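You operate a simulated robot arm through the tools that you are given. There is no shell and no other tool. Be economical: measure what you need, move in short steps, check, and stop when the job is done.

Carry out the task below with a simulated robot arm. There is one attempt and no reset: what you move stays moved.

JOB
Open the vent and dry the dish in the cabinet at about 100, then shut it all down.
Fine: till the powder turns pale; heater off, then vent shut, dial to zero; the door stays shut.

It is judged by the outcome, as a careful person would: the job done as asked, and still so three seconds after it is handed in. It fails if anything else is knocked over, pushed out of place, dropped, spilled or broken.

ROBOT AND FRAMES
A 7-joint arm with a two-finger parallel gripper, fixed in place. Base frame: the origin is at the foot of the arm, x ahead of it, y to its left, z up. Readings come in cm, rad, newtons and seconds.
With the tool pointing down near the work surface it reaches from about 34 to 78 cm from the base axis. Its first joint turns from -2.897 to 2.897 rad. Payload 3.91 kg.
The tool frame sits at the grasp point between the pads (the TCP): z along the fingers, y along the line on which they close. The tips reach 3 cm beyond it. The gripper opens to 11 cm. The fingers are 2 cm wide and 1 cm thick; the gripper's body (4.8 by 11.2 cm) begins 5.5 cm behind the TCP.
Orientation is told as [roll, pitch, yaw] about the base's x, y, z axes, in that order, counted from this pose: with the fingers straight down and closing along the base's y, the tool's x points along the base's -x, its y along +y and its z along -z.

CONTROLS
- The arm moves only by the tool send_rows. Its argument "commands" is text: rows parted by semicolons, each of 6 numbers parted by spaces: the shift along the base's x, y, z in cm, then the turn, a rotation vector about the base's x, y, z in rad. In form: tx ty tz wx wy wz; .... A call has 1 to 8 rows; each row shifts and turns the commanded pose from where the row before left it. "grip" is the gripper command, from -1 (fully open) to 1 (shut), values between in proportion, set as the call begins (left out, the last holds). Each row takes 0.2 s and may step no farther than 5 cm and 0.15 rad from the row before; otherwise, or with a gripper value out of range, the whole call is refused. A pose out of reach is approached as far as the arm can. The call stops where the force on the tool passes 80 N (or 10 N more than at its start, if that is more) or the arm is blocked; 0.2 s more then pass. The fingers move at their own pace (about 15.3 cm/s each) and stop on an object; they squeeze with about 37 N. The grip force told is the motor's: it shows also when the fingers shut on nothing. Time passes only in rows, and 0.2 s behind the last, so rows that do not move let the fingers close. The reply holds the time, the measured pose of the TCP, the force on the tool along the base axes, the opening and the grip force, in the units named above and with some noise, with the torque about the TCP (base axes, N m) and any sound that the robot's microphone picked up, and new pictures: "pictures" is both (left out), scene, wrist or none.
- Cameras (640 x 400 px; columns grow to the right, rows downward): "scene" is fixed at [4.68, 64.87, 172.21]; the picture's right is [-0.65, -0.76, 0.00], its down [-0.59, 0.50, -0.63] and it looks along [0.48, -0.41, -0.78] (base axes); focal length 316 px, centre (320, 200). "wrist" rides on the gripper at [7.7, 0.7, -11.4] in the tool frame; the picture's right is [-0.09, 1.00, 0.00], its down [-0.80, -0.07, -0.59] and it looks along [-0.59, -0.05, 0.80] (tool axes); focal length 270 px, centre (320, 200). There is no depth. A picture from a camera that has moved, and an enlarged one, comes with that camera's place and axes in the base frame and with its lens.
- slide_trunk(by): slides the trunk up (or, below 0, down) by that many cm; the arm rides with it, the base frame stays. It gives what a move gives, with no picture.
- zoom(camera, box): a new picture of the part [left, top, right, bottom] of that camera's present view, enlarged. It takes no simulated time.
- sign_off(): hands the job in; it is judged then, once.

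Go step by step. Nothing tells you positions but the pictures and the camera data: compare them with the known pose of the tool, close in by small moves and look again before you grip or let go. The budget is 120 turns and 200 pictures, counting those below and the enlarged ones. Unless the task says otherwise, let go and move clear before handing in, and close with one line.

The tools are called after ">>>" as a command line: name --argument value ..., lists and objects as JSON in quotes. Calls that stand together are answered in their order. send_rows: Moves the arm, as the interface text tells. Its arguments: {"type":"object","properties":{"commands":{"type":"string"},"grip":{"type":"number"},"pictures":{"type":"string","enum":["both","scene","wrist","none"]}},"required":["commands"]} The other tools are called the same way: slide_trunk (by) slides the trunk up or down; zoom (camera, box) takes an enlarged picture of a part of a camera's view; sign_off () hands the job in.

At the start:

```text
t: 0.0
tcp_pos: [16.15, 29.61, 145.15]
orientation: [-0.001, -0.001, 0.0]
contact_force: [0.1, 0.3, -0.9]
wrist_torque: [-0.01, 0.01, -0.01]
opening: 11.0
finger_force: 0.1
trunk travel left (down, up): [-55.0, 6.0]
```

scene: 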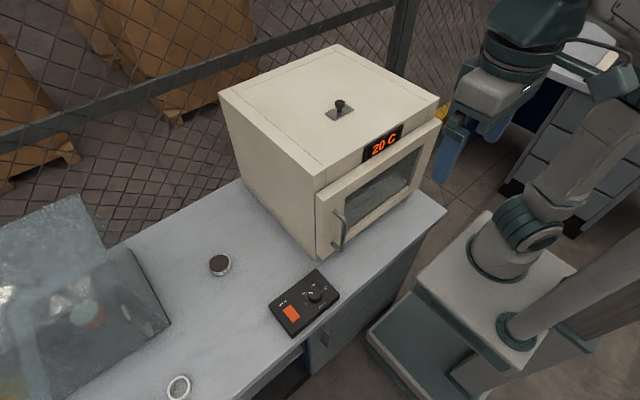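
wrist: 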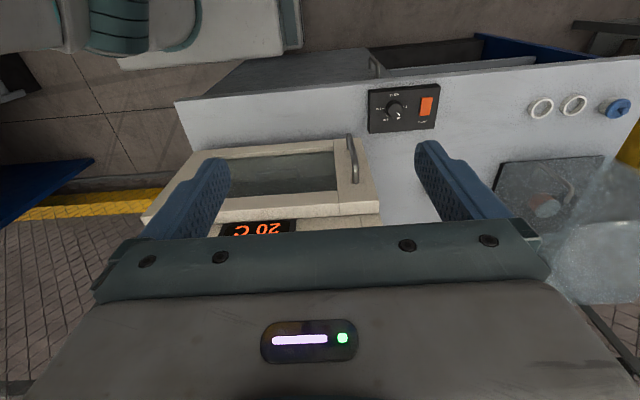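

I see a cabinet reading 20 C with a vent knob on its top, and a control box with a dial and an orange switch on the bench. I will zoom in on these before moving.

>>> zoom --camera "scene" --box '[250, 250, 362, 350]'

>>> zoom --camera "scene" --box '[300, 80, 440, 260]'

>>> zoom --camera "wrist" --box '[350, 70, 460, 140]'

>>> zoom --camera "scene" --box '[0, 190, 250, 400]'

```text
4.00 times, centred on (306, 300) of scene
camera zoom: at [4.68, 64.87, 172.21], right [-0.65, -0.76, 0.0], down [-0.59, 0.5, -0.63], along [0.48, -0.41, -0.78], focal length 1264 px, centre (376, -200)
```

zoom: 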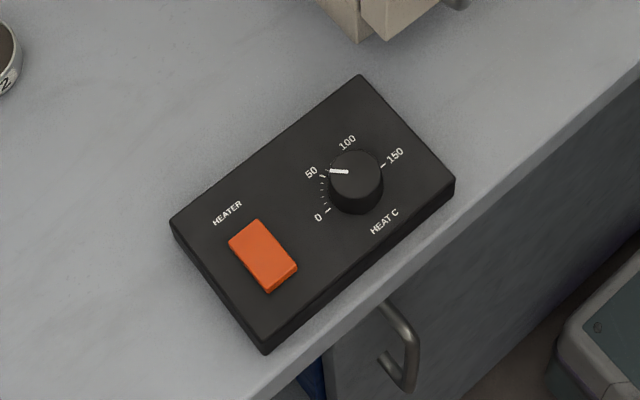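

```text
2.22 times, centred on (370, 170) of scene
camera zoom: at [4.68, 64.87, 172.21], right [-0.65, -0.76, 0.0], down [-0.59, 0.5, -0.63], along [0.48, -0.41, -0.78], focal length 702 px, centre (209, 267)
```

zoom: 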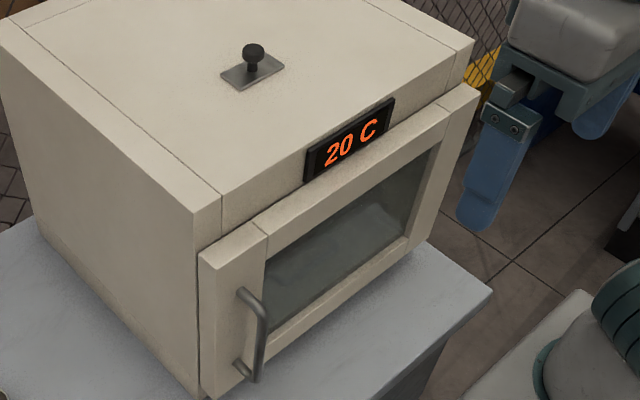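

```text
5.71 times, centred on (405, 105) of wrist
camera zoom: at [8.5, 30.31, 156.56], right [0.09, 1.0, 0.0], down [0.8, -0.07, 0.59], along [0.59, -0.05, -0.8], focal length 1544 px, centre (-166, 743)
```

zoom: 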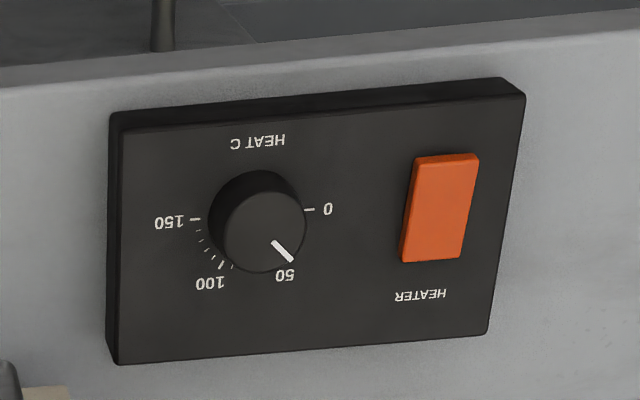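

```text
1.90 times, centred on (125, 295) of scene
camera zoom: at [4.68, 64.87, 172.21], right [-0.65, -0.76, 0.0], down [-0.59, 0.5, -0.63], along [0.48, -0.41, -0.78], focal length 602 px, centre (691, 19)
```

zoom: 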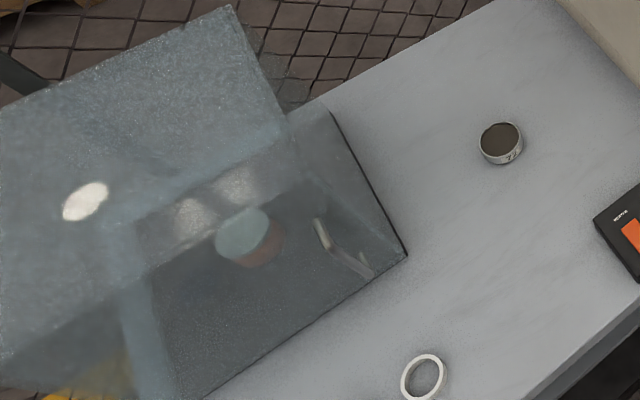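

The dial box is at about (29.4, 45.4, 96), the switch at about (29.5, 52.5, 96) and the cabinet top at around z 127. I will move above the cabinet to get a better view of the vent.

>>> send_rows --commands "4 -2 1 0 0 0;4 -2 1 0 0 0;4 -2 0 0 0 0;4 -2 0 0 0 0;4 0 0 0 0 0"

>>> zoom --camera "scene" --box '[320, 150, 440, 250]'

```text
t: 1.2
tcp_pos: [36.33, 21.3, 145.99]
orientation: [0.001, -0.001, 0.001]
contact_force: [0.8, -0.2, 1.1]
wrist_torque: [0.01, 0.03, -0.03]
opening: 11.01
finger_force: 0.1
out of reach, approached as far as the arm can: row 2, 5
trunk travel left (down, up): [-55.0, 6.0]
camera wrist: at [28.64, 22.04, 157.33], right [0.09, 1.0, 0.0], down [0.8, -0.07, 0.6], along [0.59, -0.05, -0.8], focal length 270 px, centre (320, 200)
```

scene: 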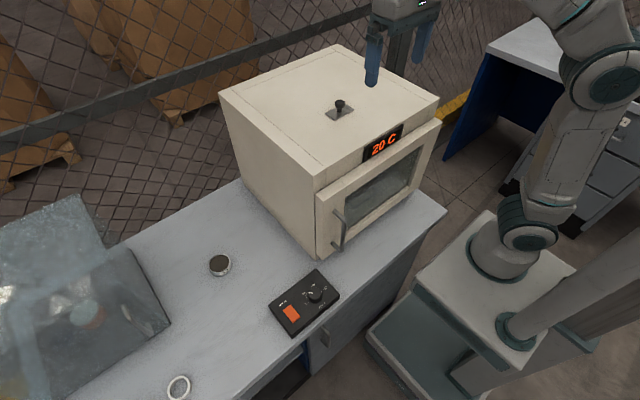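
wrist: 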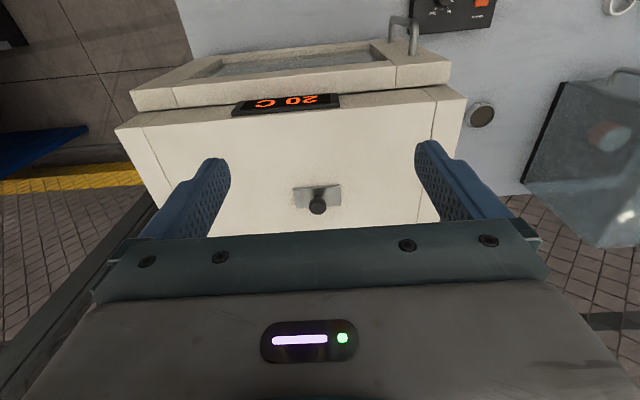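

```text
4.00 times, centred on (380, 200) of scene
camera zoom: at [4.68, 64.87, 172.21], right [-0.65, -0.76, 0.0], down [-0.59, 0.5, -0.63], along [0.48, -0.41, -0.78], focal length 1264 px, centre (80, 200)
```

zoom: 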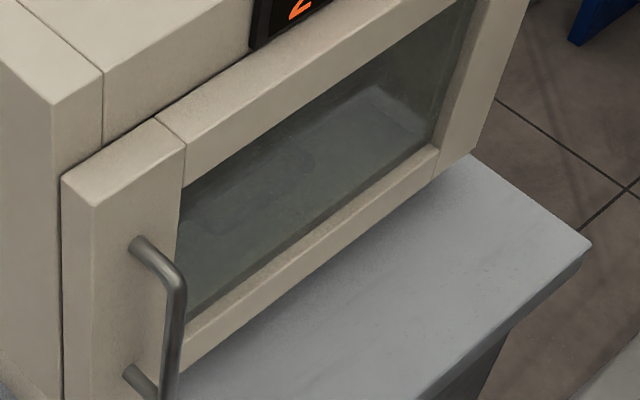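

The vent knob is at about (50.8, 19.7, 128.7). I will look at it closely.

>>> zoom --camera "wrist" --box '[270, 170, 366, 230]'

>>> zoom --camera "scene" --box '[308, 85, 372, 125]'

```text
6.67 times, centred on (318, 200) of wrist
camera zoom: at [28.64, 22.04, 157.33], right [0.09, 1.0, 0.0], down [0.8, -0.07, 0.6], along [0.59, -0.05, -0.8], focal length 1802 px, centre (333, 200)
```

zoom: 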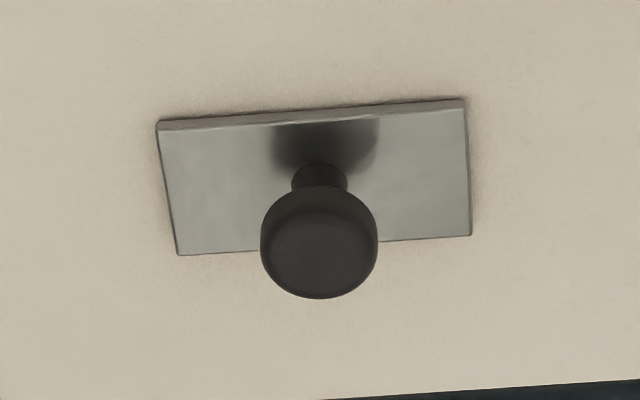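

```text
10.00 times, centred on (340, 105) of scene
camera zoom: at [4.68, 64.87, 172.21], right [-0.65, -0.76, 0.0], down [-0.59, 0.5, -0.63], along [0.48, -0.41, -0.78], focal length 3159 px, centre (120, 1150)
```

zoom: 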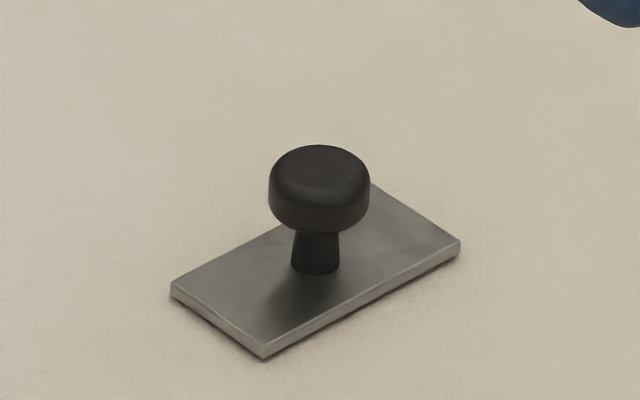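

The vent is a flat slide plate with a knob, longer along y. I will bring the open fingers over the knob and check alignment.

>>> send_rows --commands "4.5 -0.5 -2 0 0 0;4 -0.5 -2 0 0 0;4 -0.6 -2 0 0 0;2 0 -2 0 0 0;0 0 0 0 0 0" --grip 0

```text
t: 2.4
tcp_pos: [50.71, 20.09, 137.92]
orientation: [-0.001, -0.001, 0.001]
contact_force: [1.1, 0.5, 0.7]
wrist_torque: [-0.02, -0.02, -0.01]
opening: 5.52
finger_force: 0.0
trunk travel left (down, up): [-55.0, 6.0]
camera wrist: at [43.05, 20.77, 149.33], right [0.09, 1.0, 0.0], down [0.8, -0.07, 0.59], along [0.59, -0.05, -0.8], focal length 270 px, centre (320, 200)
```

scene: 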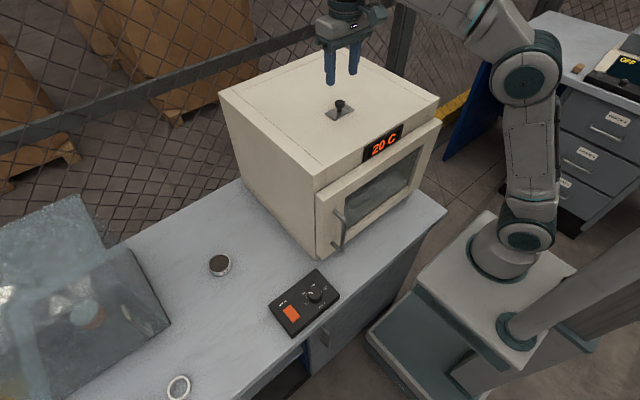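
wrist: 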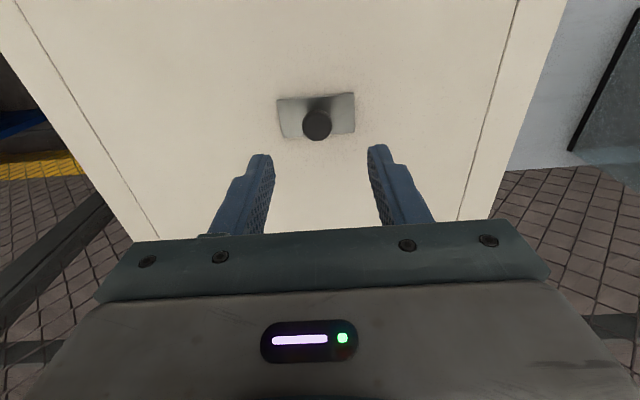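

The knob is under the gripper at about (50.9, 19.85). I will lower to z 129.6.

>>> send_rows --commands "0.2 -0.2 -3.3 0 0 0;0 0 -3 0 0 0;0 0 -2 0 0 0;0 0 0 0 0 0"

>>> zoom --camera "scene" --box '[300, 75, 380, 125]'

```text
t: 3.4
tcp_pos: [50.9, 19.9, 129.84]
orientation: [0.0, -0.001, -0.001]
contact_force: [0.9, 0.3, 0.6]
wrist_torque: [0.02, -0.02, 0.04]
opening: 5.51
finger_force: 0.0
trunk travel left (down, up): [-55.0, 6.0]
camera wrist: at [43.26, 20.64, 141.24], right [0.09, 1.0, 0.0], down [0.8, -0.07, 0.59], along [0.59, -0.05, -0.8], focal length 270 px, centre (320, 200)
```

scene: 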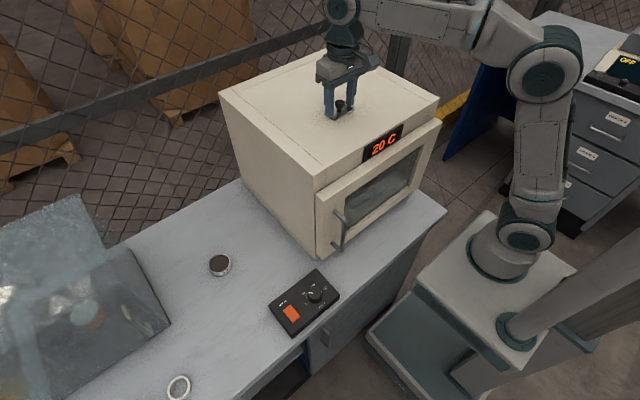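
wrist: 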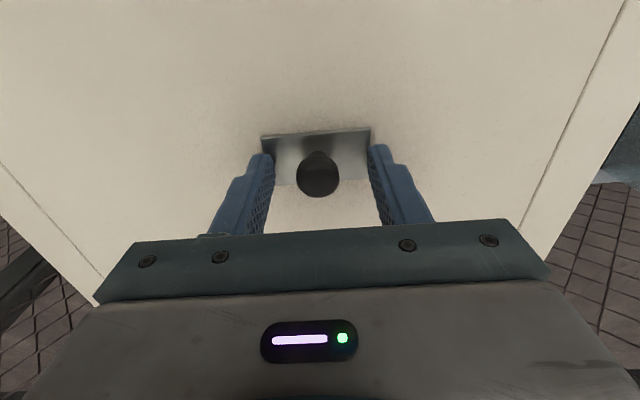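

```text
8.00 times, centred on (340, 100) of scene
camera zoom: at [4.68, 64.87, 172.21], right [-0.65, -0.76, 0.0], down [-0.59, 0.5, -0.63], along [0.48, -0.41, -0.78], focal length 2527 px, centre (160, 1000)
```

zoom: 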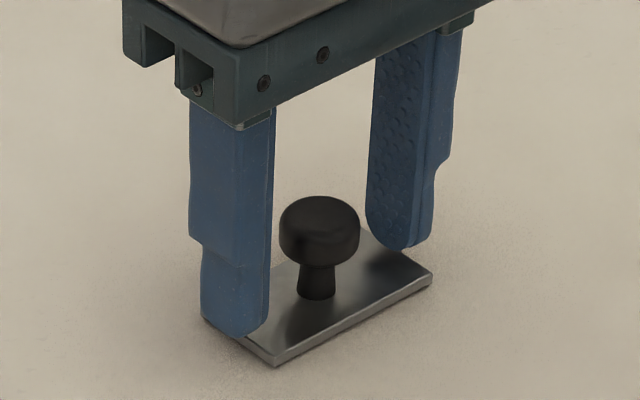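

The fingers straddle the knob without touching. I will close on it.

>>> send_rows --commands "0 0 0 0 0 0;0 0 0 0 0 0;0 0 0 0 0 0" --grip 1 --pictures "wrist"

```text
t: 4.2
tcp_pos: [50.87, 19.79, 129.92]
orientation: [0.001, 0.0, -0.001]
contact_force: [-2.2, -4.5, -3.8]
wrist_torque: [-0.08, -0.13, 0.0]
opening: 2.29
finger_force: 44.6
trunk travel left (down, up): [-55.0, 6.0]
camera wrist: at [43.28, 20.54, 141.25], right [0.09, 1.0, 0.0], down [0.8, -0.07, 0.59], along [0.59, -0.05, -0.8], focal length 270 px, centre (320, 200)
```

wrist: 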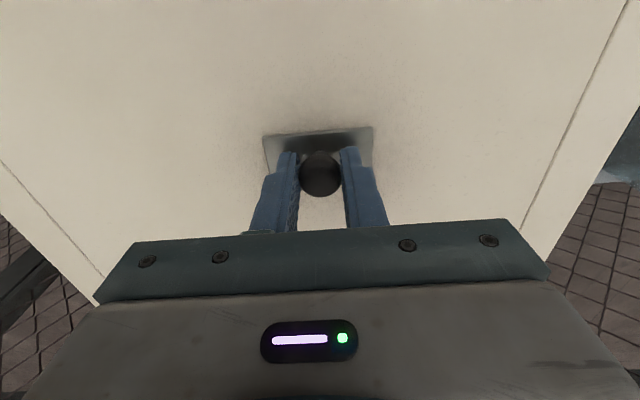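

The knob is gripped. I will try a small slide along -y and feel the resistance.

>>> send_rows --commands "0 -0.4 0 0 0 0;0 -0.4 0 0 0 0;0 0 0 0 0 0" --pictures "wrist"

```text
t: 5.0
tcp_pos: [50.83, 19.03, 129.86]
orientation: [-0.001, 0.0, 0.002]
contact_force: [-1.7, 0.9, -6.3]
wrist_torque: [0.01, -0.15, 0.05]
opening: 2.27
finger_force: 45.0
trunk travel left (down, up): [-55.0, 6.0]
camera wrist: at [43.28, 19.78, 141.25], right [0.09, 1.0, 0.0], down [0.8, -0.07, 0.59], along [0.59, -0.05, -0.8], focal length 270 px, centre (320, 200)
```

wrist: 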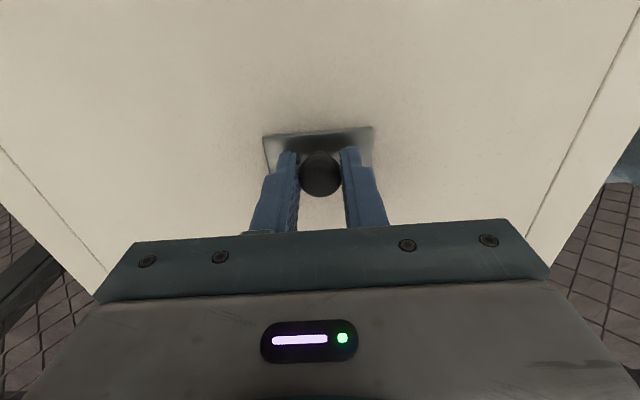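

The plate slides freely toward -y with the knob. I will continue in small steps towards its stop.

>>> send_rows --commands "0 -0.5 0 0 0 0;0 -0.5 0 0 0 0;0 -0.5 0 0 0 0;0 -0.5 0 0 0 0;0 0 0 0 0 0"

>>> zoom --camera "scene" --box '[300, 75, 380, 125]'

```text
t: 6.2
tcp_pos: [50.77, 17.13, 129.86]
orientation: [0.0, -0.002, 0.001]
contact_force: [2.9, -0.3, 5.3]
wrist_torque: [0.0, 0.47, 0.02]
opening: 2.29
finger_force: 44.8
trunk travel left (down, up): [-55.0, 6.0]
camera wrist: at [43.24, 17.78, 141.23], right [0.09, 1.0, 0.0], down [0.8, -0.07, 0.6], along [0.59, -0.05, -0.8], focal length 270 px, centre (320, 200)
```

scene: 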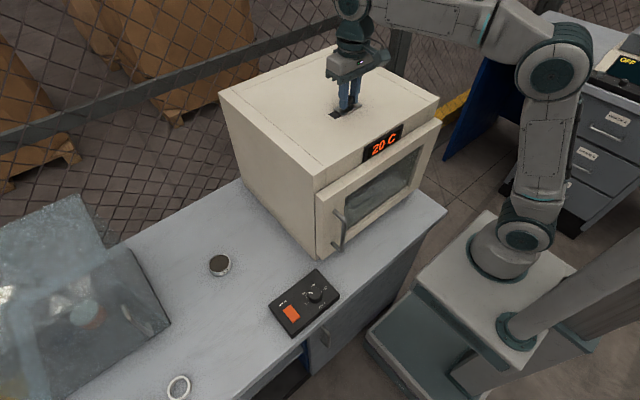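
wrist: 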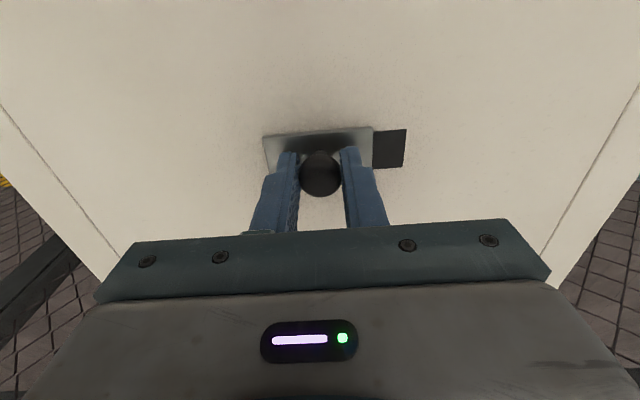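

```text
8.00 times, centred on (340, 100) of scene
camera zoom: at [4.68, 64.87, 172.21], right [-0.65, -0.76, 0.0], down [-0.59, 0.5, -0.63], along [0.48, -0.41, -0.78], focal length 2527 px, centre (160, 1000)
```

zoom: 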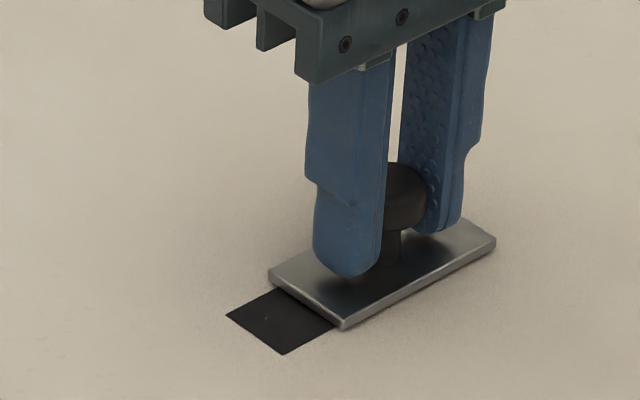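

A dark opening is appearing, so -y opens the vent. I will continue until it stops.

>>> send_rows --commands "0 -0.5 0 0 0 0;0 -0.5 0 0 0 0;0 -0.5 0 0 0 0;0 0 0 0 0 0" --pictures "wrist"

```text
t: 7.2
tcp_pos: [50.94, 15.55, 129.87]
orientation: [0.0, -0.002, 0.002]
contact_force: [8.9, -0.2, 14.2]
wrist_torque: [-0.01, -0.01, -0.03]
opening: 2.28
finger_force: 45.0
trunk travel left (down, up): [-55.0, 6.0]
camera wrist: at [43.24, 16.22, 141.23], right [0.09, 1.0, 0.0], down [0.8, -0.07, 0.6], along [0.59, -0.05, -0.8], focal length 270 px, centre (320, 200)
```

wrist: 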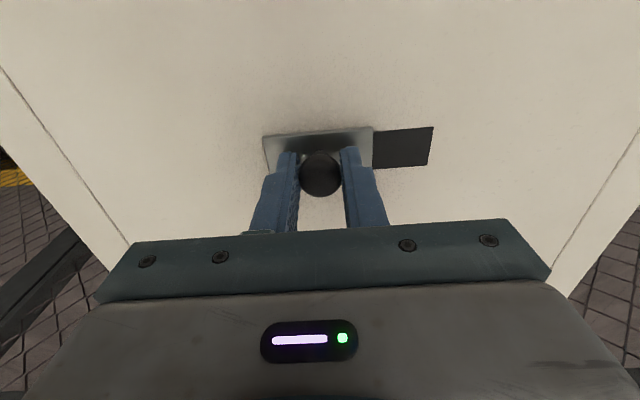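

It is still moving freely; a few more small steps.

>>> send_rows --commands "0 -0.4 0 0 0 0;0 -0.4 0 0 0 0;0 -0.4 0 0 0 0;0 0 0 0 0 0" --pictures "wrist"

```text
t: 8.2
tcp_pos: [50.92, 14.26, 129.87]
orientation: [0.001, -0.005, 0.0]
contact_force: [12.9, 3.6, 26.7]
wrist_torque: [0.11, -0.44, 0.0]
opening: 2.29
finger_force: 45.4
trunk travel left (down, up): [-55.0, 6.0]
camera wrist: at [43.23, 14.98, 141.21], right [0.09, 1.0, 0.0], down [0.8, -0.07, 0.6], along [0.59, -0.05, -0.8], focal length 270 px, centre (320, 200)
```

wrist: 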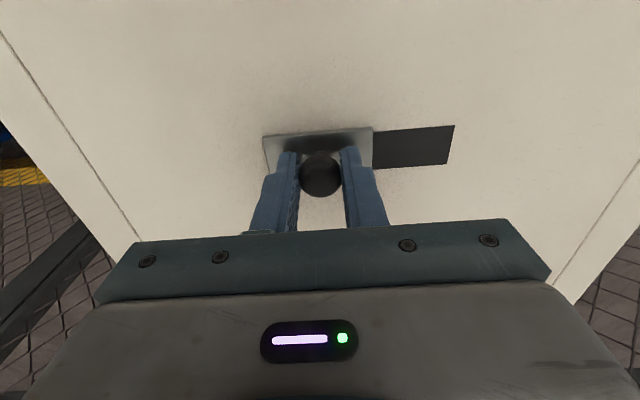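

Force is rising slightly; I will try a little more to find the stop.

>>> send_rows --commands "0 -0.4 0.05 0 0 0;0 -0.3 0.05 0 0 0;0 0 0 0 0 0" --pictures "wrist"

```text
t: 9.0
tcp_pos: [50.86, 14.28, 129.71]
orientation: [0.0, -0.001, 0.004]
contact_force: [12.2, 26.9, 19.1]
wrist_torque: [0.68, -0.57, 0.13]
opening: 2.3
finger_force: 44.6
trunk travel left (down, up): [-55.0, 6.0]
camera wrist: at [43.23, 14.93, 141.2], right [0.08, 1.0, 0.0], down [0.8, -0.07, 0.6], along [0.59, -0.05, -0.8], focal length 270 px, centre (320, 200)
```

wrist: 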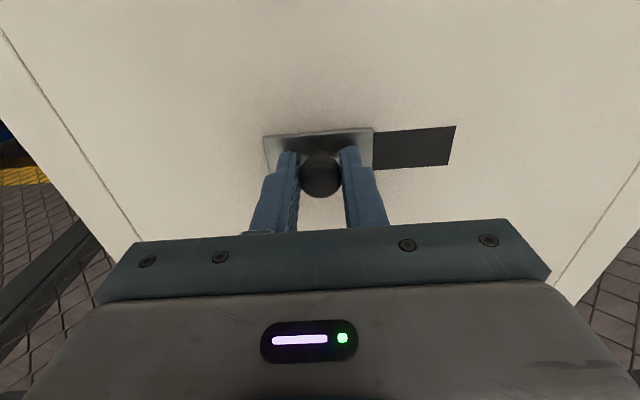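

The vent hit its stop at y≈14.3, fully open. I will relax the push, release and lift.

>>> send_rows --commands "0 0.6 0 0 0 0;0 0 0 0 0 0" --pictures "none"

>>> send_rows --commands "0 0 0 0 0 0;0 0 0 0 0 0;0 0 3 0 0 0;0 0 5 0 0 0;-2 5 2 0 0 0;-4 5 0 0 0 0" --grip 0

```text
t: 9.6
tcp_pos: [50.91, 14.29, 129.76]
orientation: [-0.003, 0.0, -0.002]
contact_force: [12.2, 18.2, 13.7]
wrist_torque: [0.25, -0.64, -0.06]
opening: 2.29
finger_force: 45.4
trunk travel left (down, up): [-55.0, 6.0]
```

```text
refused: row 5 steps farther than a row can; nothing moved
```

>>> send_rows --commands "0 0 0 0 0 0;0 0 0 0 0 0;0 0 3 0 0 0;0 0 4.5 0 0 0;-2 4 2 0 0 0;-3 3.9 0 0 0 0;-3 3.9 0 0 0 0;0 0 0 0 0 0" --grip 0

```text
t: 11.4
tcp_pos: [42.84, 26.06, 139.25]
orientation: [-0.001, 0.001, 0.0]
contact_force: [-0.3, -0.1, 0.2]
wrist_torque: [-0.02, -0.03, 0.0]
opening: 5.5
finger_force: 0.1
trunk travel left (down, up): [-55.0, 6.0]
camera wrist: at [35.17, 26.77, 150.71], right [0.09, 1.0, 0.0], down [0.8, -0.07, 0.59], along [0.59, -0.05, -0.8], focal length 270 px, centre (320, 200)
```

scene: 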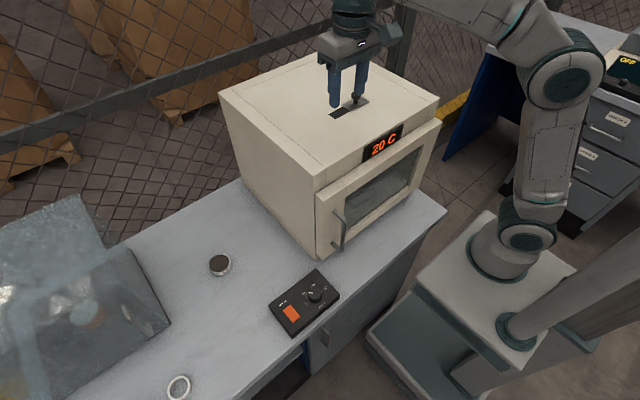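
wrist: 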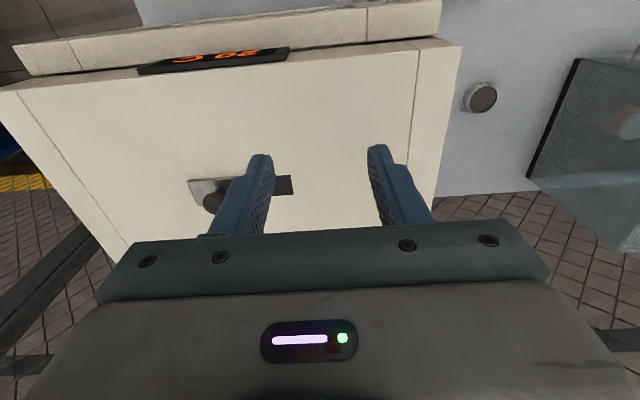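

The vent is open. Next I go over to the dial, in front and left of the cabinet, and lower the trunk.

>>> send_rows --commands "-3 4 0 0 0 0;-3 4 0 0 0 0;-3 4 0 0 0 0;-3 4 0 0 0 0;-1.5 3.3 0 0 0 0;0 0 0 0 0 0" --pictures "none"

>>> slide_trunk --by -25

>>> send_rows --commands "0 0 0 0 0 0"

```text
t: 12.8
tcp_pos: [29.15, 45.16, 139.49]
orientation: [0.0, 0.0, -0.001]
contact_force: [-0.6, 0.0, 0.0]
wrist_torque: [0.04, -0.01, 0.0]
opening: 5.5
finger_force: 0.1
trunk travel left (down, up): [-55.0, 6.0]
```

```text
t: 15.4
tcp_pos: [29.14, 45.16, 114.5]
orientation: [0.0, 0.0, 0.0]
contact_force: [0.2, -0.2, 0.5]
wrist_torque: [0.02, 0.01, 0.0]
opening: 5.49
finger_force: 0.1
trunk travel left (down, up): [-30.0, 31.0]
```

```text
t: 15.8
tcp_pos: [29.26, 45.26, 114.35]
orientation: [0.0, 0.0, -0.001]
contact_force: [-0.6, -0.4, 0.0]
wrist_torque: [-0.01, 0.01, 0.01]
opening: 5.49
finger_force: 0.1
trunk travel left (down, up): [-30.0, 31.0]
camera wrist: at [21.6, 45.9, 125.79], right [0.09, 1.0, 0.0], down [0.8, -0.07, 0.59], along [0.59, -0.05, -0.8], focal length 270 px, centre (320, 200)
```

scene: 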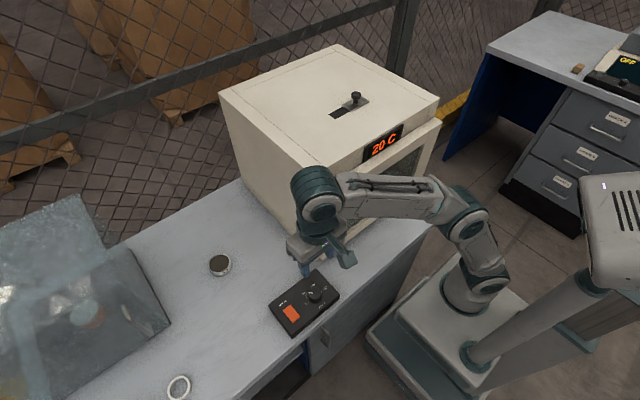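
wrist: 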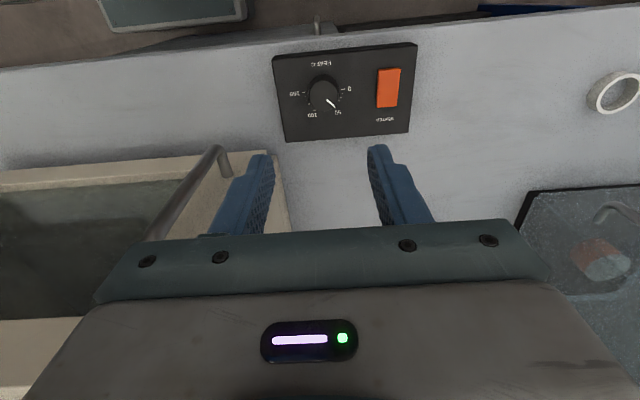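

The dial is right below the gripper. I will zoom to read it and fix its centre.

>>> zoom --camera "wrist" --box '[264, 45, 424, 145]'

>>> zoom --camera "scene" --box '[266, 260, 346, 340]'

```text
4.00 times, centred on (344, 95) of wrist
camera zoom: at [21.6, 45.9, 125.79], right [0.09, 1.0, 0.0], down [0.8, -0.07, 0.59], along [0.59, -0.05, -0.8], focal length 1081 px, centre (224, 620)
```

zoom: 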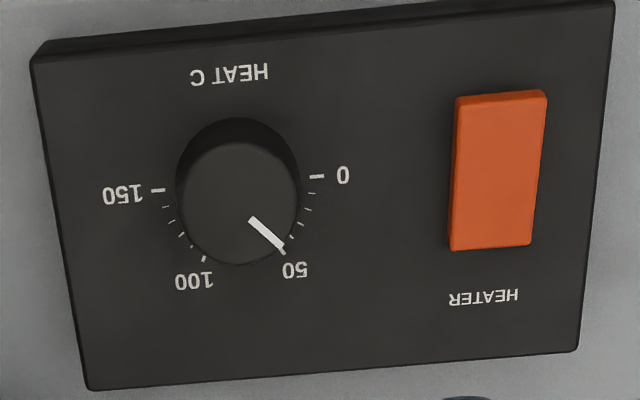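

```text
5.00 times, centred on (306, 300) of scene
camera zoom: at [4.68, 64.87, 172.21], right [-0.65, -0.76, 0.0], down [-0.59, 0.5, -0.63], along [0.48, -0.41, -0.78], focal length 1579 px, centre (390, -300)
```

zoom: 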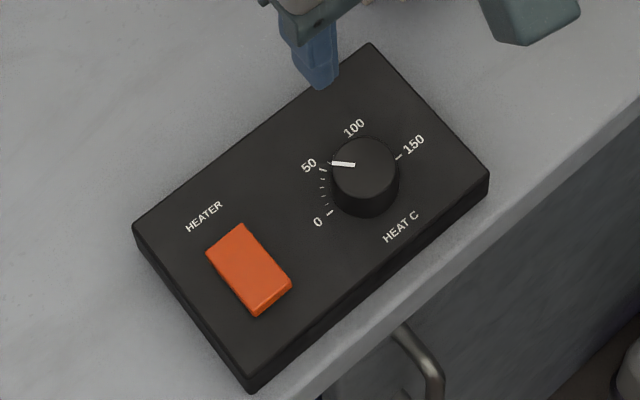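

The dial pointer reads about 43, and the knob centre is at about (29.2, 45.6) with radius 1.6. I will yaw the gripper +0.6, centre it and descend partway.

>>> send_rows --commands "0 0.3 -2 0 0 0.15;0 0 -2 0 0 0.15;0 0 -2 0 0 0.15;0 0 -2 0 0 0.15;0 0 -2 0 0 0;0 0 0 0 0 0"

>>> zoom --camera "scene" --box '[266, 240, 346, 320]'

```text
t: 17.2
tcp_pos: [29.29, 45.55, 104.36]
orientation: [0.0, -0.001, 0.6]
contact_force: [0.3, -0.4, -0.1]
wrist_torque: [-0.03, 0.01, 0.01]
opening: 5.49
finger_force: 0.0
trunk travel left (down, up): [-30.0, 31.0]
camera wrist: at [22.62, 41.71, 115.83], right [-0.49, 0.87, 0.0], down [0.7, 0.39, 0.59], along [0.52, 0.29, -0.8], focal length 270 px, centre (320, 200)
```

scene: 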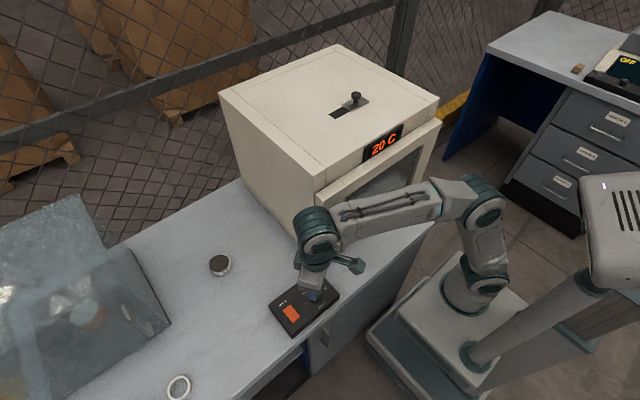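
wrist: 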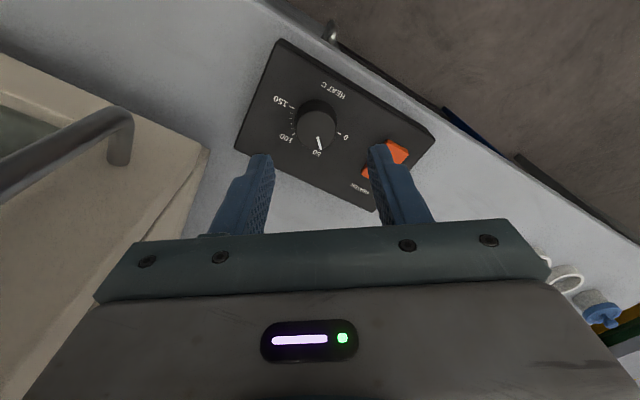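

```text
5.00 times, centred on (306, 280) of scene
camera zoom: at [4.68, 64.87, 172.21], right [-0.65, -0.76, 0.0], down [-0.59, 0.5, -0.63], along [0.48, -0.41, -0.78], focal length 1579 px, centre (390, -200)
```

zoom: 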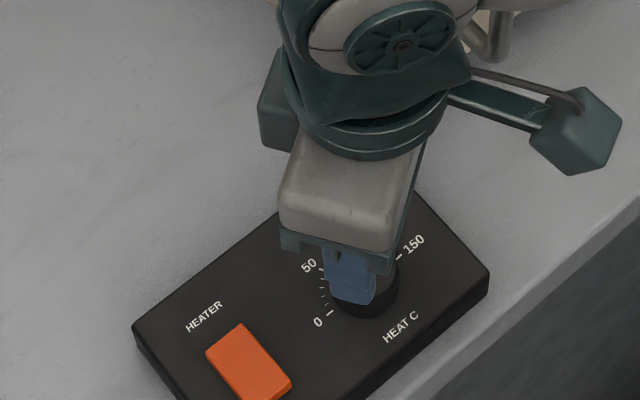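

I will zoom the wrist view to pin down the knob's centre better.

>>> zoom --camera "wrist" --box '[240, 70, 400, 170]'

```text
4.00 times, centred on (320, 120) of wrist
camera zoom: at [22.62, 41.71, 115.83], right [-0.49, 0.87, 0.0], down [0.7, 0.39, 0.59], along [0.52, 0.29, -0.8], focal length 1081 px, centre (320, 520)
```

zoom: 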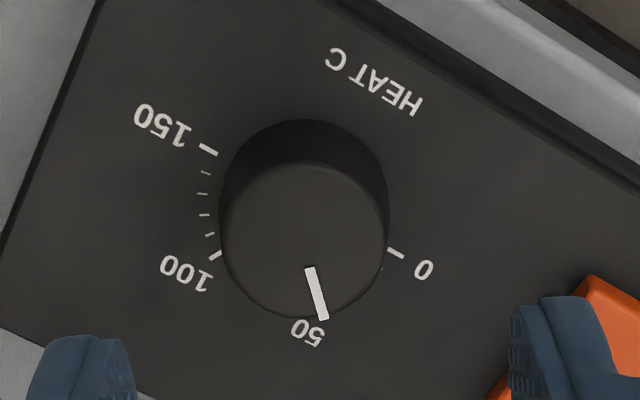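

The knob centre refines to about (29.47, 45.3). I will adjust and descend with the fingers straddling it.

>>> send_rows --commands "0.18 -0.25 -1.5 0 0 0;0 0 -1.7 0 0 0;0 0 -1.5 0 0 0;0 0 0 0 0 0"

>>> zoom --camera "scene" --box '[276, 250, 340, 314]'

>>> zoom --camera "wrist" --box '[220, 100, 420, 225]'

```text
t: 18.2
tcp_pos: [29.41, 45.17, 99.63]
orientation: [0.0, 0.0, 0.599]
contact_force: [0.9, -0.4, 0.2]
wrist_torque: [0.0, 0.01, 0.04]
opening: 5.51
finger_force: 0.0
trunk travel left (down, up): [-30.0, 31.0]
camera wrist: at [22.69, 41.45, 111.07], right [-0.49, 0.87, 0.0], down [0.7, 0.39, 0.59], along [0.52, 0.29, -0.8], focal length 270 px, centre (320, 200)
```

scene: 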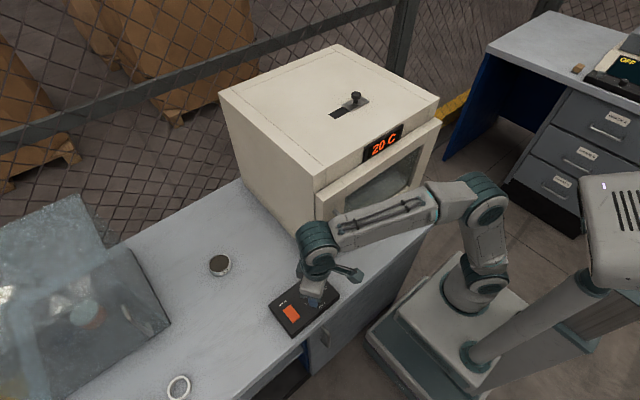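
wrist: 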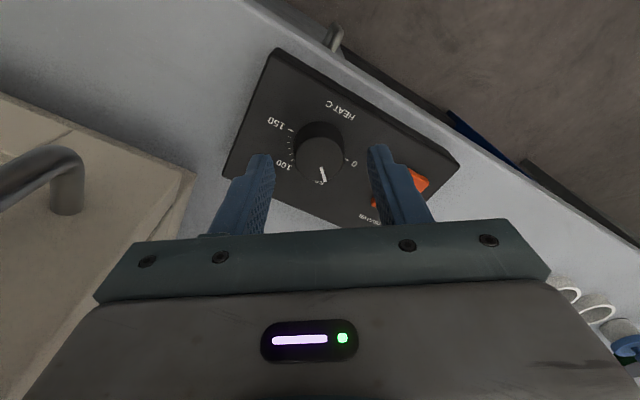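

```text
6.25 times, centred on (308, 282) of scene
camera zoom: at [4.68, 64.87, 172.21], right [-0.65, -0.76, 0.0], down [-0.59, 0.5, -0.63], along [0.48, -0.41, -0.78], focal length 1974 px, centre (395, -312)
```

zoom: 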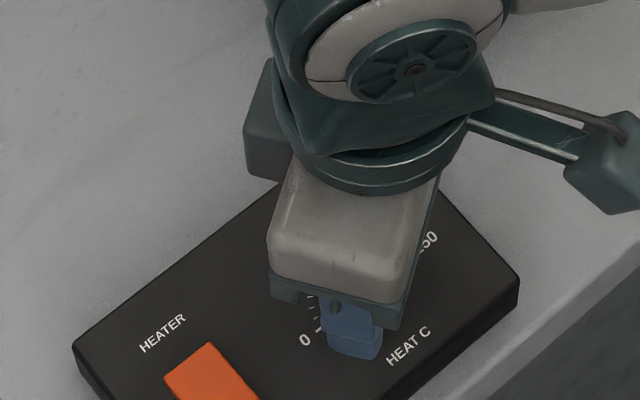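

```text
3.20 times, centred on (320, 162) of wrist
camera zoom: at [22.69, 41.45, 111.07], right [-0.49, 0.87, 0.0], down [0.7, 0.39, 0.59], along [0.52, 0.29, -0.8], focal length 865 px, centre (320, 320)
```

zoom: 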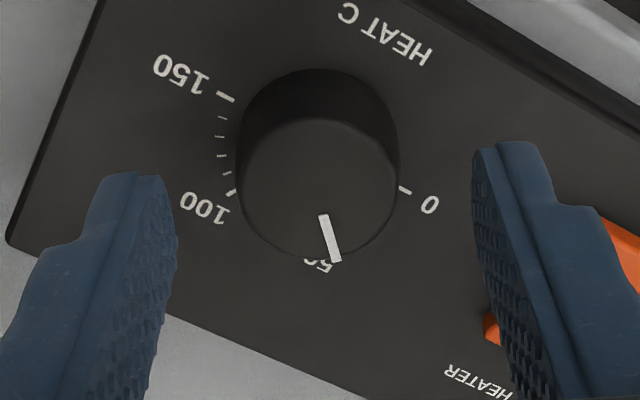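

The fingertips are level with the knob top, with the panel about 1.9 cm lower. I will lower by 1.3 cm and grip.

>>> send_rows --commands "0 0 -0.5 0 0 0;0 0 -0.4 0 0 0;0 0 -0.4 0 0 0;0 0 0 0 0 0" --pictures "wrist"

>>> send_rows --commands "0 0 0 0 0 0;0 0 0 0 0 0;0 0 0 0 0 0" --grip 1 --pictures "wrist"

```text
t: 19.2
tcp_pos: [29.39, 45.22, 98.48]
orientation: [0.0, 0.0, 0.6]
contact_force: [-0.4, 1.0, 0.7]
wrist_torque: [0.03, 0.01, -0.03]
opening: 5.48
finger_force: 0.1
trunk travel left (down, up): [-30.0, 31.0]
camera wrist: at [22.75, 41.51, 109.83], right [-0.49, 0.87, 0.0], down [0.7, 0.39, 0.59], along [0.52, 0.29, -0.8], focal length 270 px, centre (320, 200)
```

wrist: 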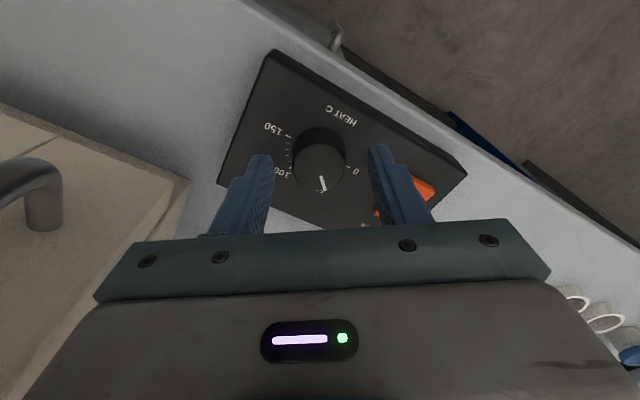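

```text
t: 20.0
tcp_pos: [29.47, 45.28, 98.48]
orientation: [-0.001, 0.001, 0.601]
contact_force: [0.0, 0.4, 0.3]
wrist_torque: [0.0, 0.01, 0.0]
opening: 0.01
finger_force: 36.4
trunk travel left (down, up): [-30.0, 31.0]
camera wrist: at [22.75, 41.51, 109.84], right [-0.49, 0.87, 0.0], down [0.7, 0.39, 0.59], along [0.52, 0.29, -0.8], focal length 270 px, centre (320, 200)
```

wrist: 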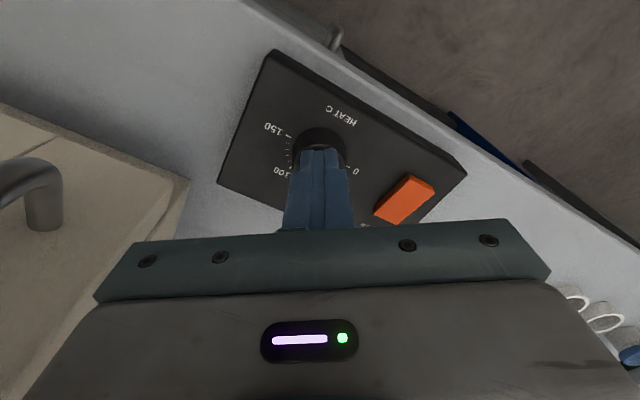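

The fingers closed just above the knob, so its top is at about z 95.4. I will reopen, descend about 1.1 cm more and grip again.

>>> send_rows --commands "0 0 0 0 0 0;0 0 0 0 0 0;0 0 -0.4 0 0 0;0 0 -0.4 0 0 0;0 0 -0.3 0 0 0;0 0 0 0 0 0" --grip 0 --pictures "wrist"

>>> zoom --camera "wrist" --box '[220, 100, 420, 225]'

```text
t: 21.4
tcp_pos: [29.39, 45.3, 97.22]
orientation: [0.0, 0.0, 0.6]
contact_force: [0.4, -0.5, 0.1]
wrist_torque: [0.01, 0.03, -0.02]
opening: 5.49
finger_force: 0.2
trunk travel left (down, up): [-30.0, 31.0]
camera wrist: at [22.67, 41.52, 108.66], right [-0.49, 0.87, 0.0], down [0.7, 0.39, 0.59], along [0.52, 0.29, -0.8], focal length 270 px, centre (320, 200)
```

wrist: 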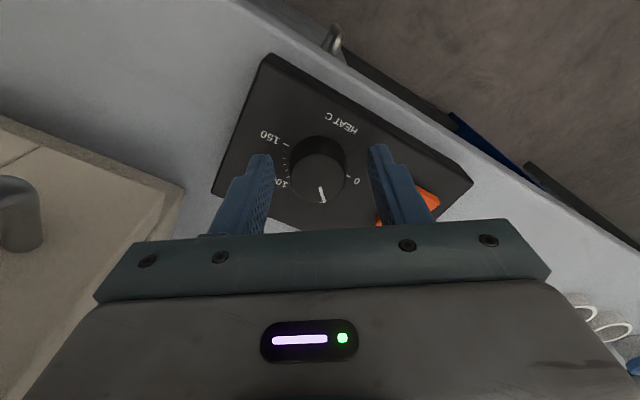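

```text
3.20 times, centred on (320, 162) of wrist
camera zoom: at [22.67, 41.52, 108.66], right [-0.49, 0.87, 0.0], down [0.7, 0.39, 0.59], along [0.52, 0.29, -0.8], focal length 865 px, centre (320, 320)
```

zoom: 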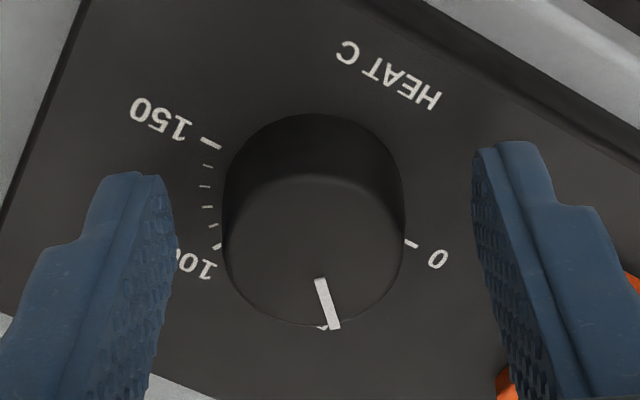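

Now the knob sits between the fingers like the vent knob did. I will grip.

>>> send_rows --commands "0 0 0 0 0 0;0 0 0 0 0 0;0 0 0 0 0 0" --grip 1 --pictures "wrist"

```text
t: 22.2
tcp_pos: [29.49, 45.19, 97.2]
orientation: [0.0, 0.001, 0.598]
contact_force: [5.3, -9.2, -1.9]
wrist_torque: [-0.52, -0.06, -0.05]
opening: 3.41
finger_force: 45.6
trunk travel left (down, up): [-30.0, 31.0]
camera wrist: at [22.79, 41.4, 108.66], right [-0.49, 0.87, 0.0], down [0.7, 0.39, 0.59], along [0.52, 0.29, -0.8], focal length 270 px, centre (320, 200)
```

wrist: 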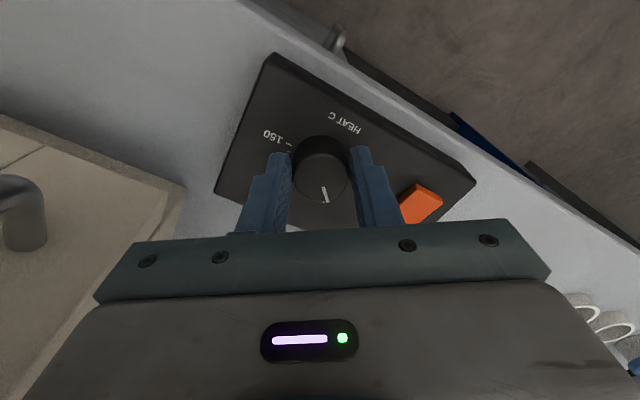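

Gripped at 3.4 cm. I will turn it clockwise (negative yaw) by about 1.18 rad toward 100.

>>> send_rows --commands "0.05 -0.1 0 0 0 -0.148;0 0 0 0 0 -0.148;0 0 0 0 0 -0.148;0 0 0 0 0 -0.148" --pictures "wrist"

```text
t: 23.2
tcp_pos: [29.41, 45.49, 97.15]
orientation: [0.005, 0.002, 0.006]
contact_force: [3.6, 18.5, 0.7]
wrist_torque: [0.79, -0.62, 0.1]
opening: 3.4
finger_force: 45.7
trunk travel left (down, up): [-30.0, 31.0]
camera wrist: at [21.7, 46.09, 108.66], right [0.08, 1.0, 0.0], down [0.8, -0.07, 0.59], along [0.59, -0.05, -0.8], focal length 270 px, centre (320, 200)
```

wrist: 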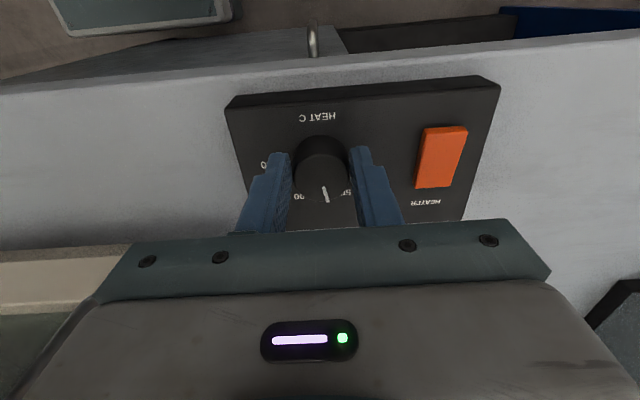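

The knob turns with the gripper. I will continue the remaining turn.

>>> send_rows --commands "0 0.15 0 0 0 -0.148;0 0 0 0 0 -0.148;0 0 0 0 0 -0.148;0 0 0 0 0 -0.148;0 0 0 0 0 0" --pictures "wrist"

>>> zoom --camera "wrist" --box '[220, 100, 420, 225]'

```text
t: 24.4
tcp_pos: [29.43, 45.83, 97.28]
orientation: [0.002, -0.002, -0.585]
contact_force: [3.6, 31.6, 10.7]
wrist_torque: [1.47, 0.2, 0.21]
opening: 3.42
finger_force: 44.9
trunk travel left (down, up): [-30.0, 31.0]
camera wrist: at [23.45, 50.69, 108.65], right [0.62, 0.78, 0.0], down [0.63, -0.5, 0.6], along [0.47, -0.37, -0.8], focal length 270 px, centre (320, 200)
```

wrist: 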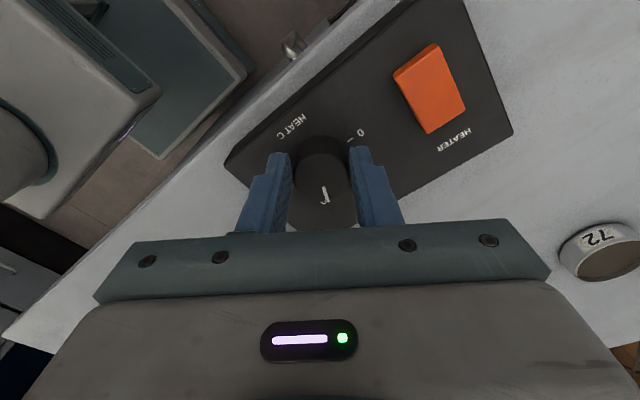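

```text
3.20 times, centred on (320, 162) of wrist
camera zoom: at [23.45, 50.69, 108.65], right [0.62, 0.78, 0.0], down [0.63, -0.5, 0.6], along [0.47, -0.37, -0.8], focal length 865 px, centre (320, 320)
```

zoom: 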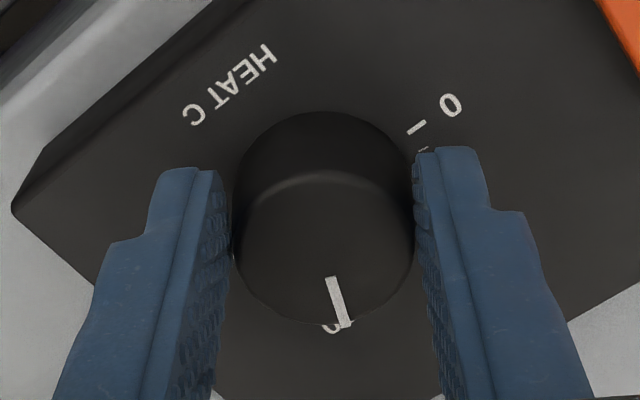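

The pointer seems near 100, but there is a sideways load. I will relieve it, release and lift to check the reading.

>>> send_rows --commands "0 0.25 0 0 0 0;0 0.2 0 0 0 0;0 0 0 0 0 0" --pictures "none"

>>> send_rows --commands "0 0 0 0 0 0;0 0 0 0 0 0;0 0 3 0 0 0;0 0 3 0 0 0;0 0 2 0 0 0;0 0 0 0 0 0" --grip 0 --pictures "both"

>>> zoom --camera "wrist" --box '[220, 50, 420, 175]'

```text
t: 25.2
tcp_pos: [29.45, 45.77, 97.23]
orientation: [0.0, -0.001, -0.587]
contact_force: [1.0, 15.1, 11.5]
wrist_torque: [0.84, 0.27, 0.08]
opening: 3.4
finger_force: 44.8
trunk travel left (down, up): [-30.0, 31.0]
```

```text
t: 26.6
tcp_pos: [29.5, 45.79, 105.46]
orientation: [0.0, 0.001, -0.584]
contact_force: [0.5, -0.6, 1.3]
wrist_torque: [0.01, 0.0, 0.02]
opening: 5.51
finger_force: 0.1
trunk travel left (down, up): [-30.0, 31.0]
camera wrist: at [23.53, 50.59, 116.83], right [0.62, 0.78, 0.0], down [0.63, -0.5, 0.59], along [0.47, -0.37, -0.8], focal length 270 px, centre (320, 200)
```

scene: 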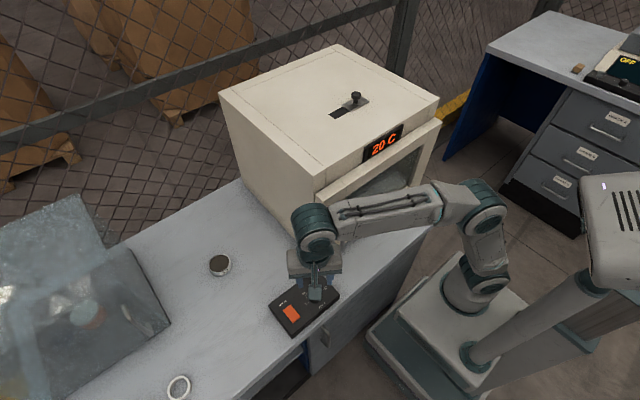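
wrist: 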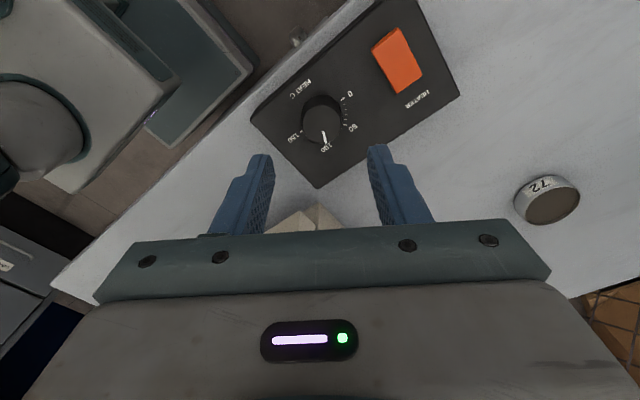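

```text
3.20 times, centred on (320, 112) of wrist
camera zoom: at [23.53, 50.59, 116.83], right [0.62, 0.78, 0.0], down [0.63, -0.5, 0.59], along [0.47, -0.37, -0.8], focal length 865 px, centre (320, 480)
```

zoom: 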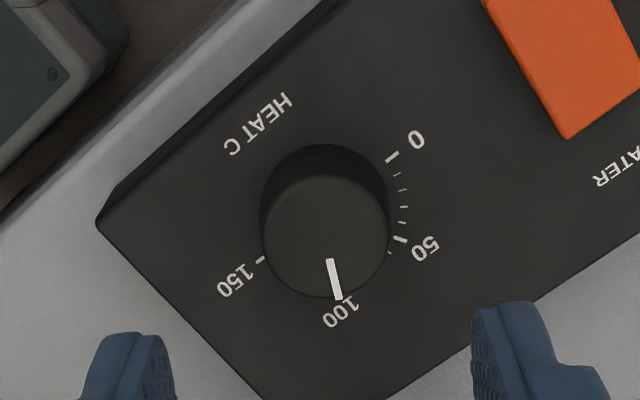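

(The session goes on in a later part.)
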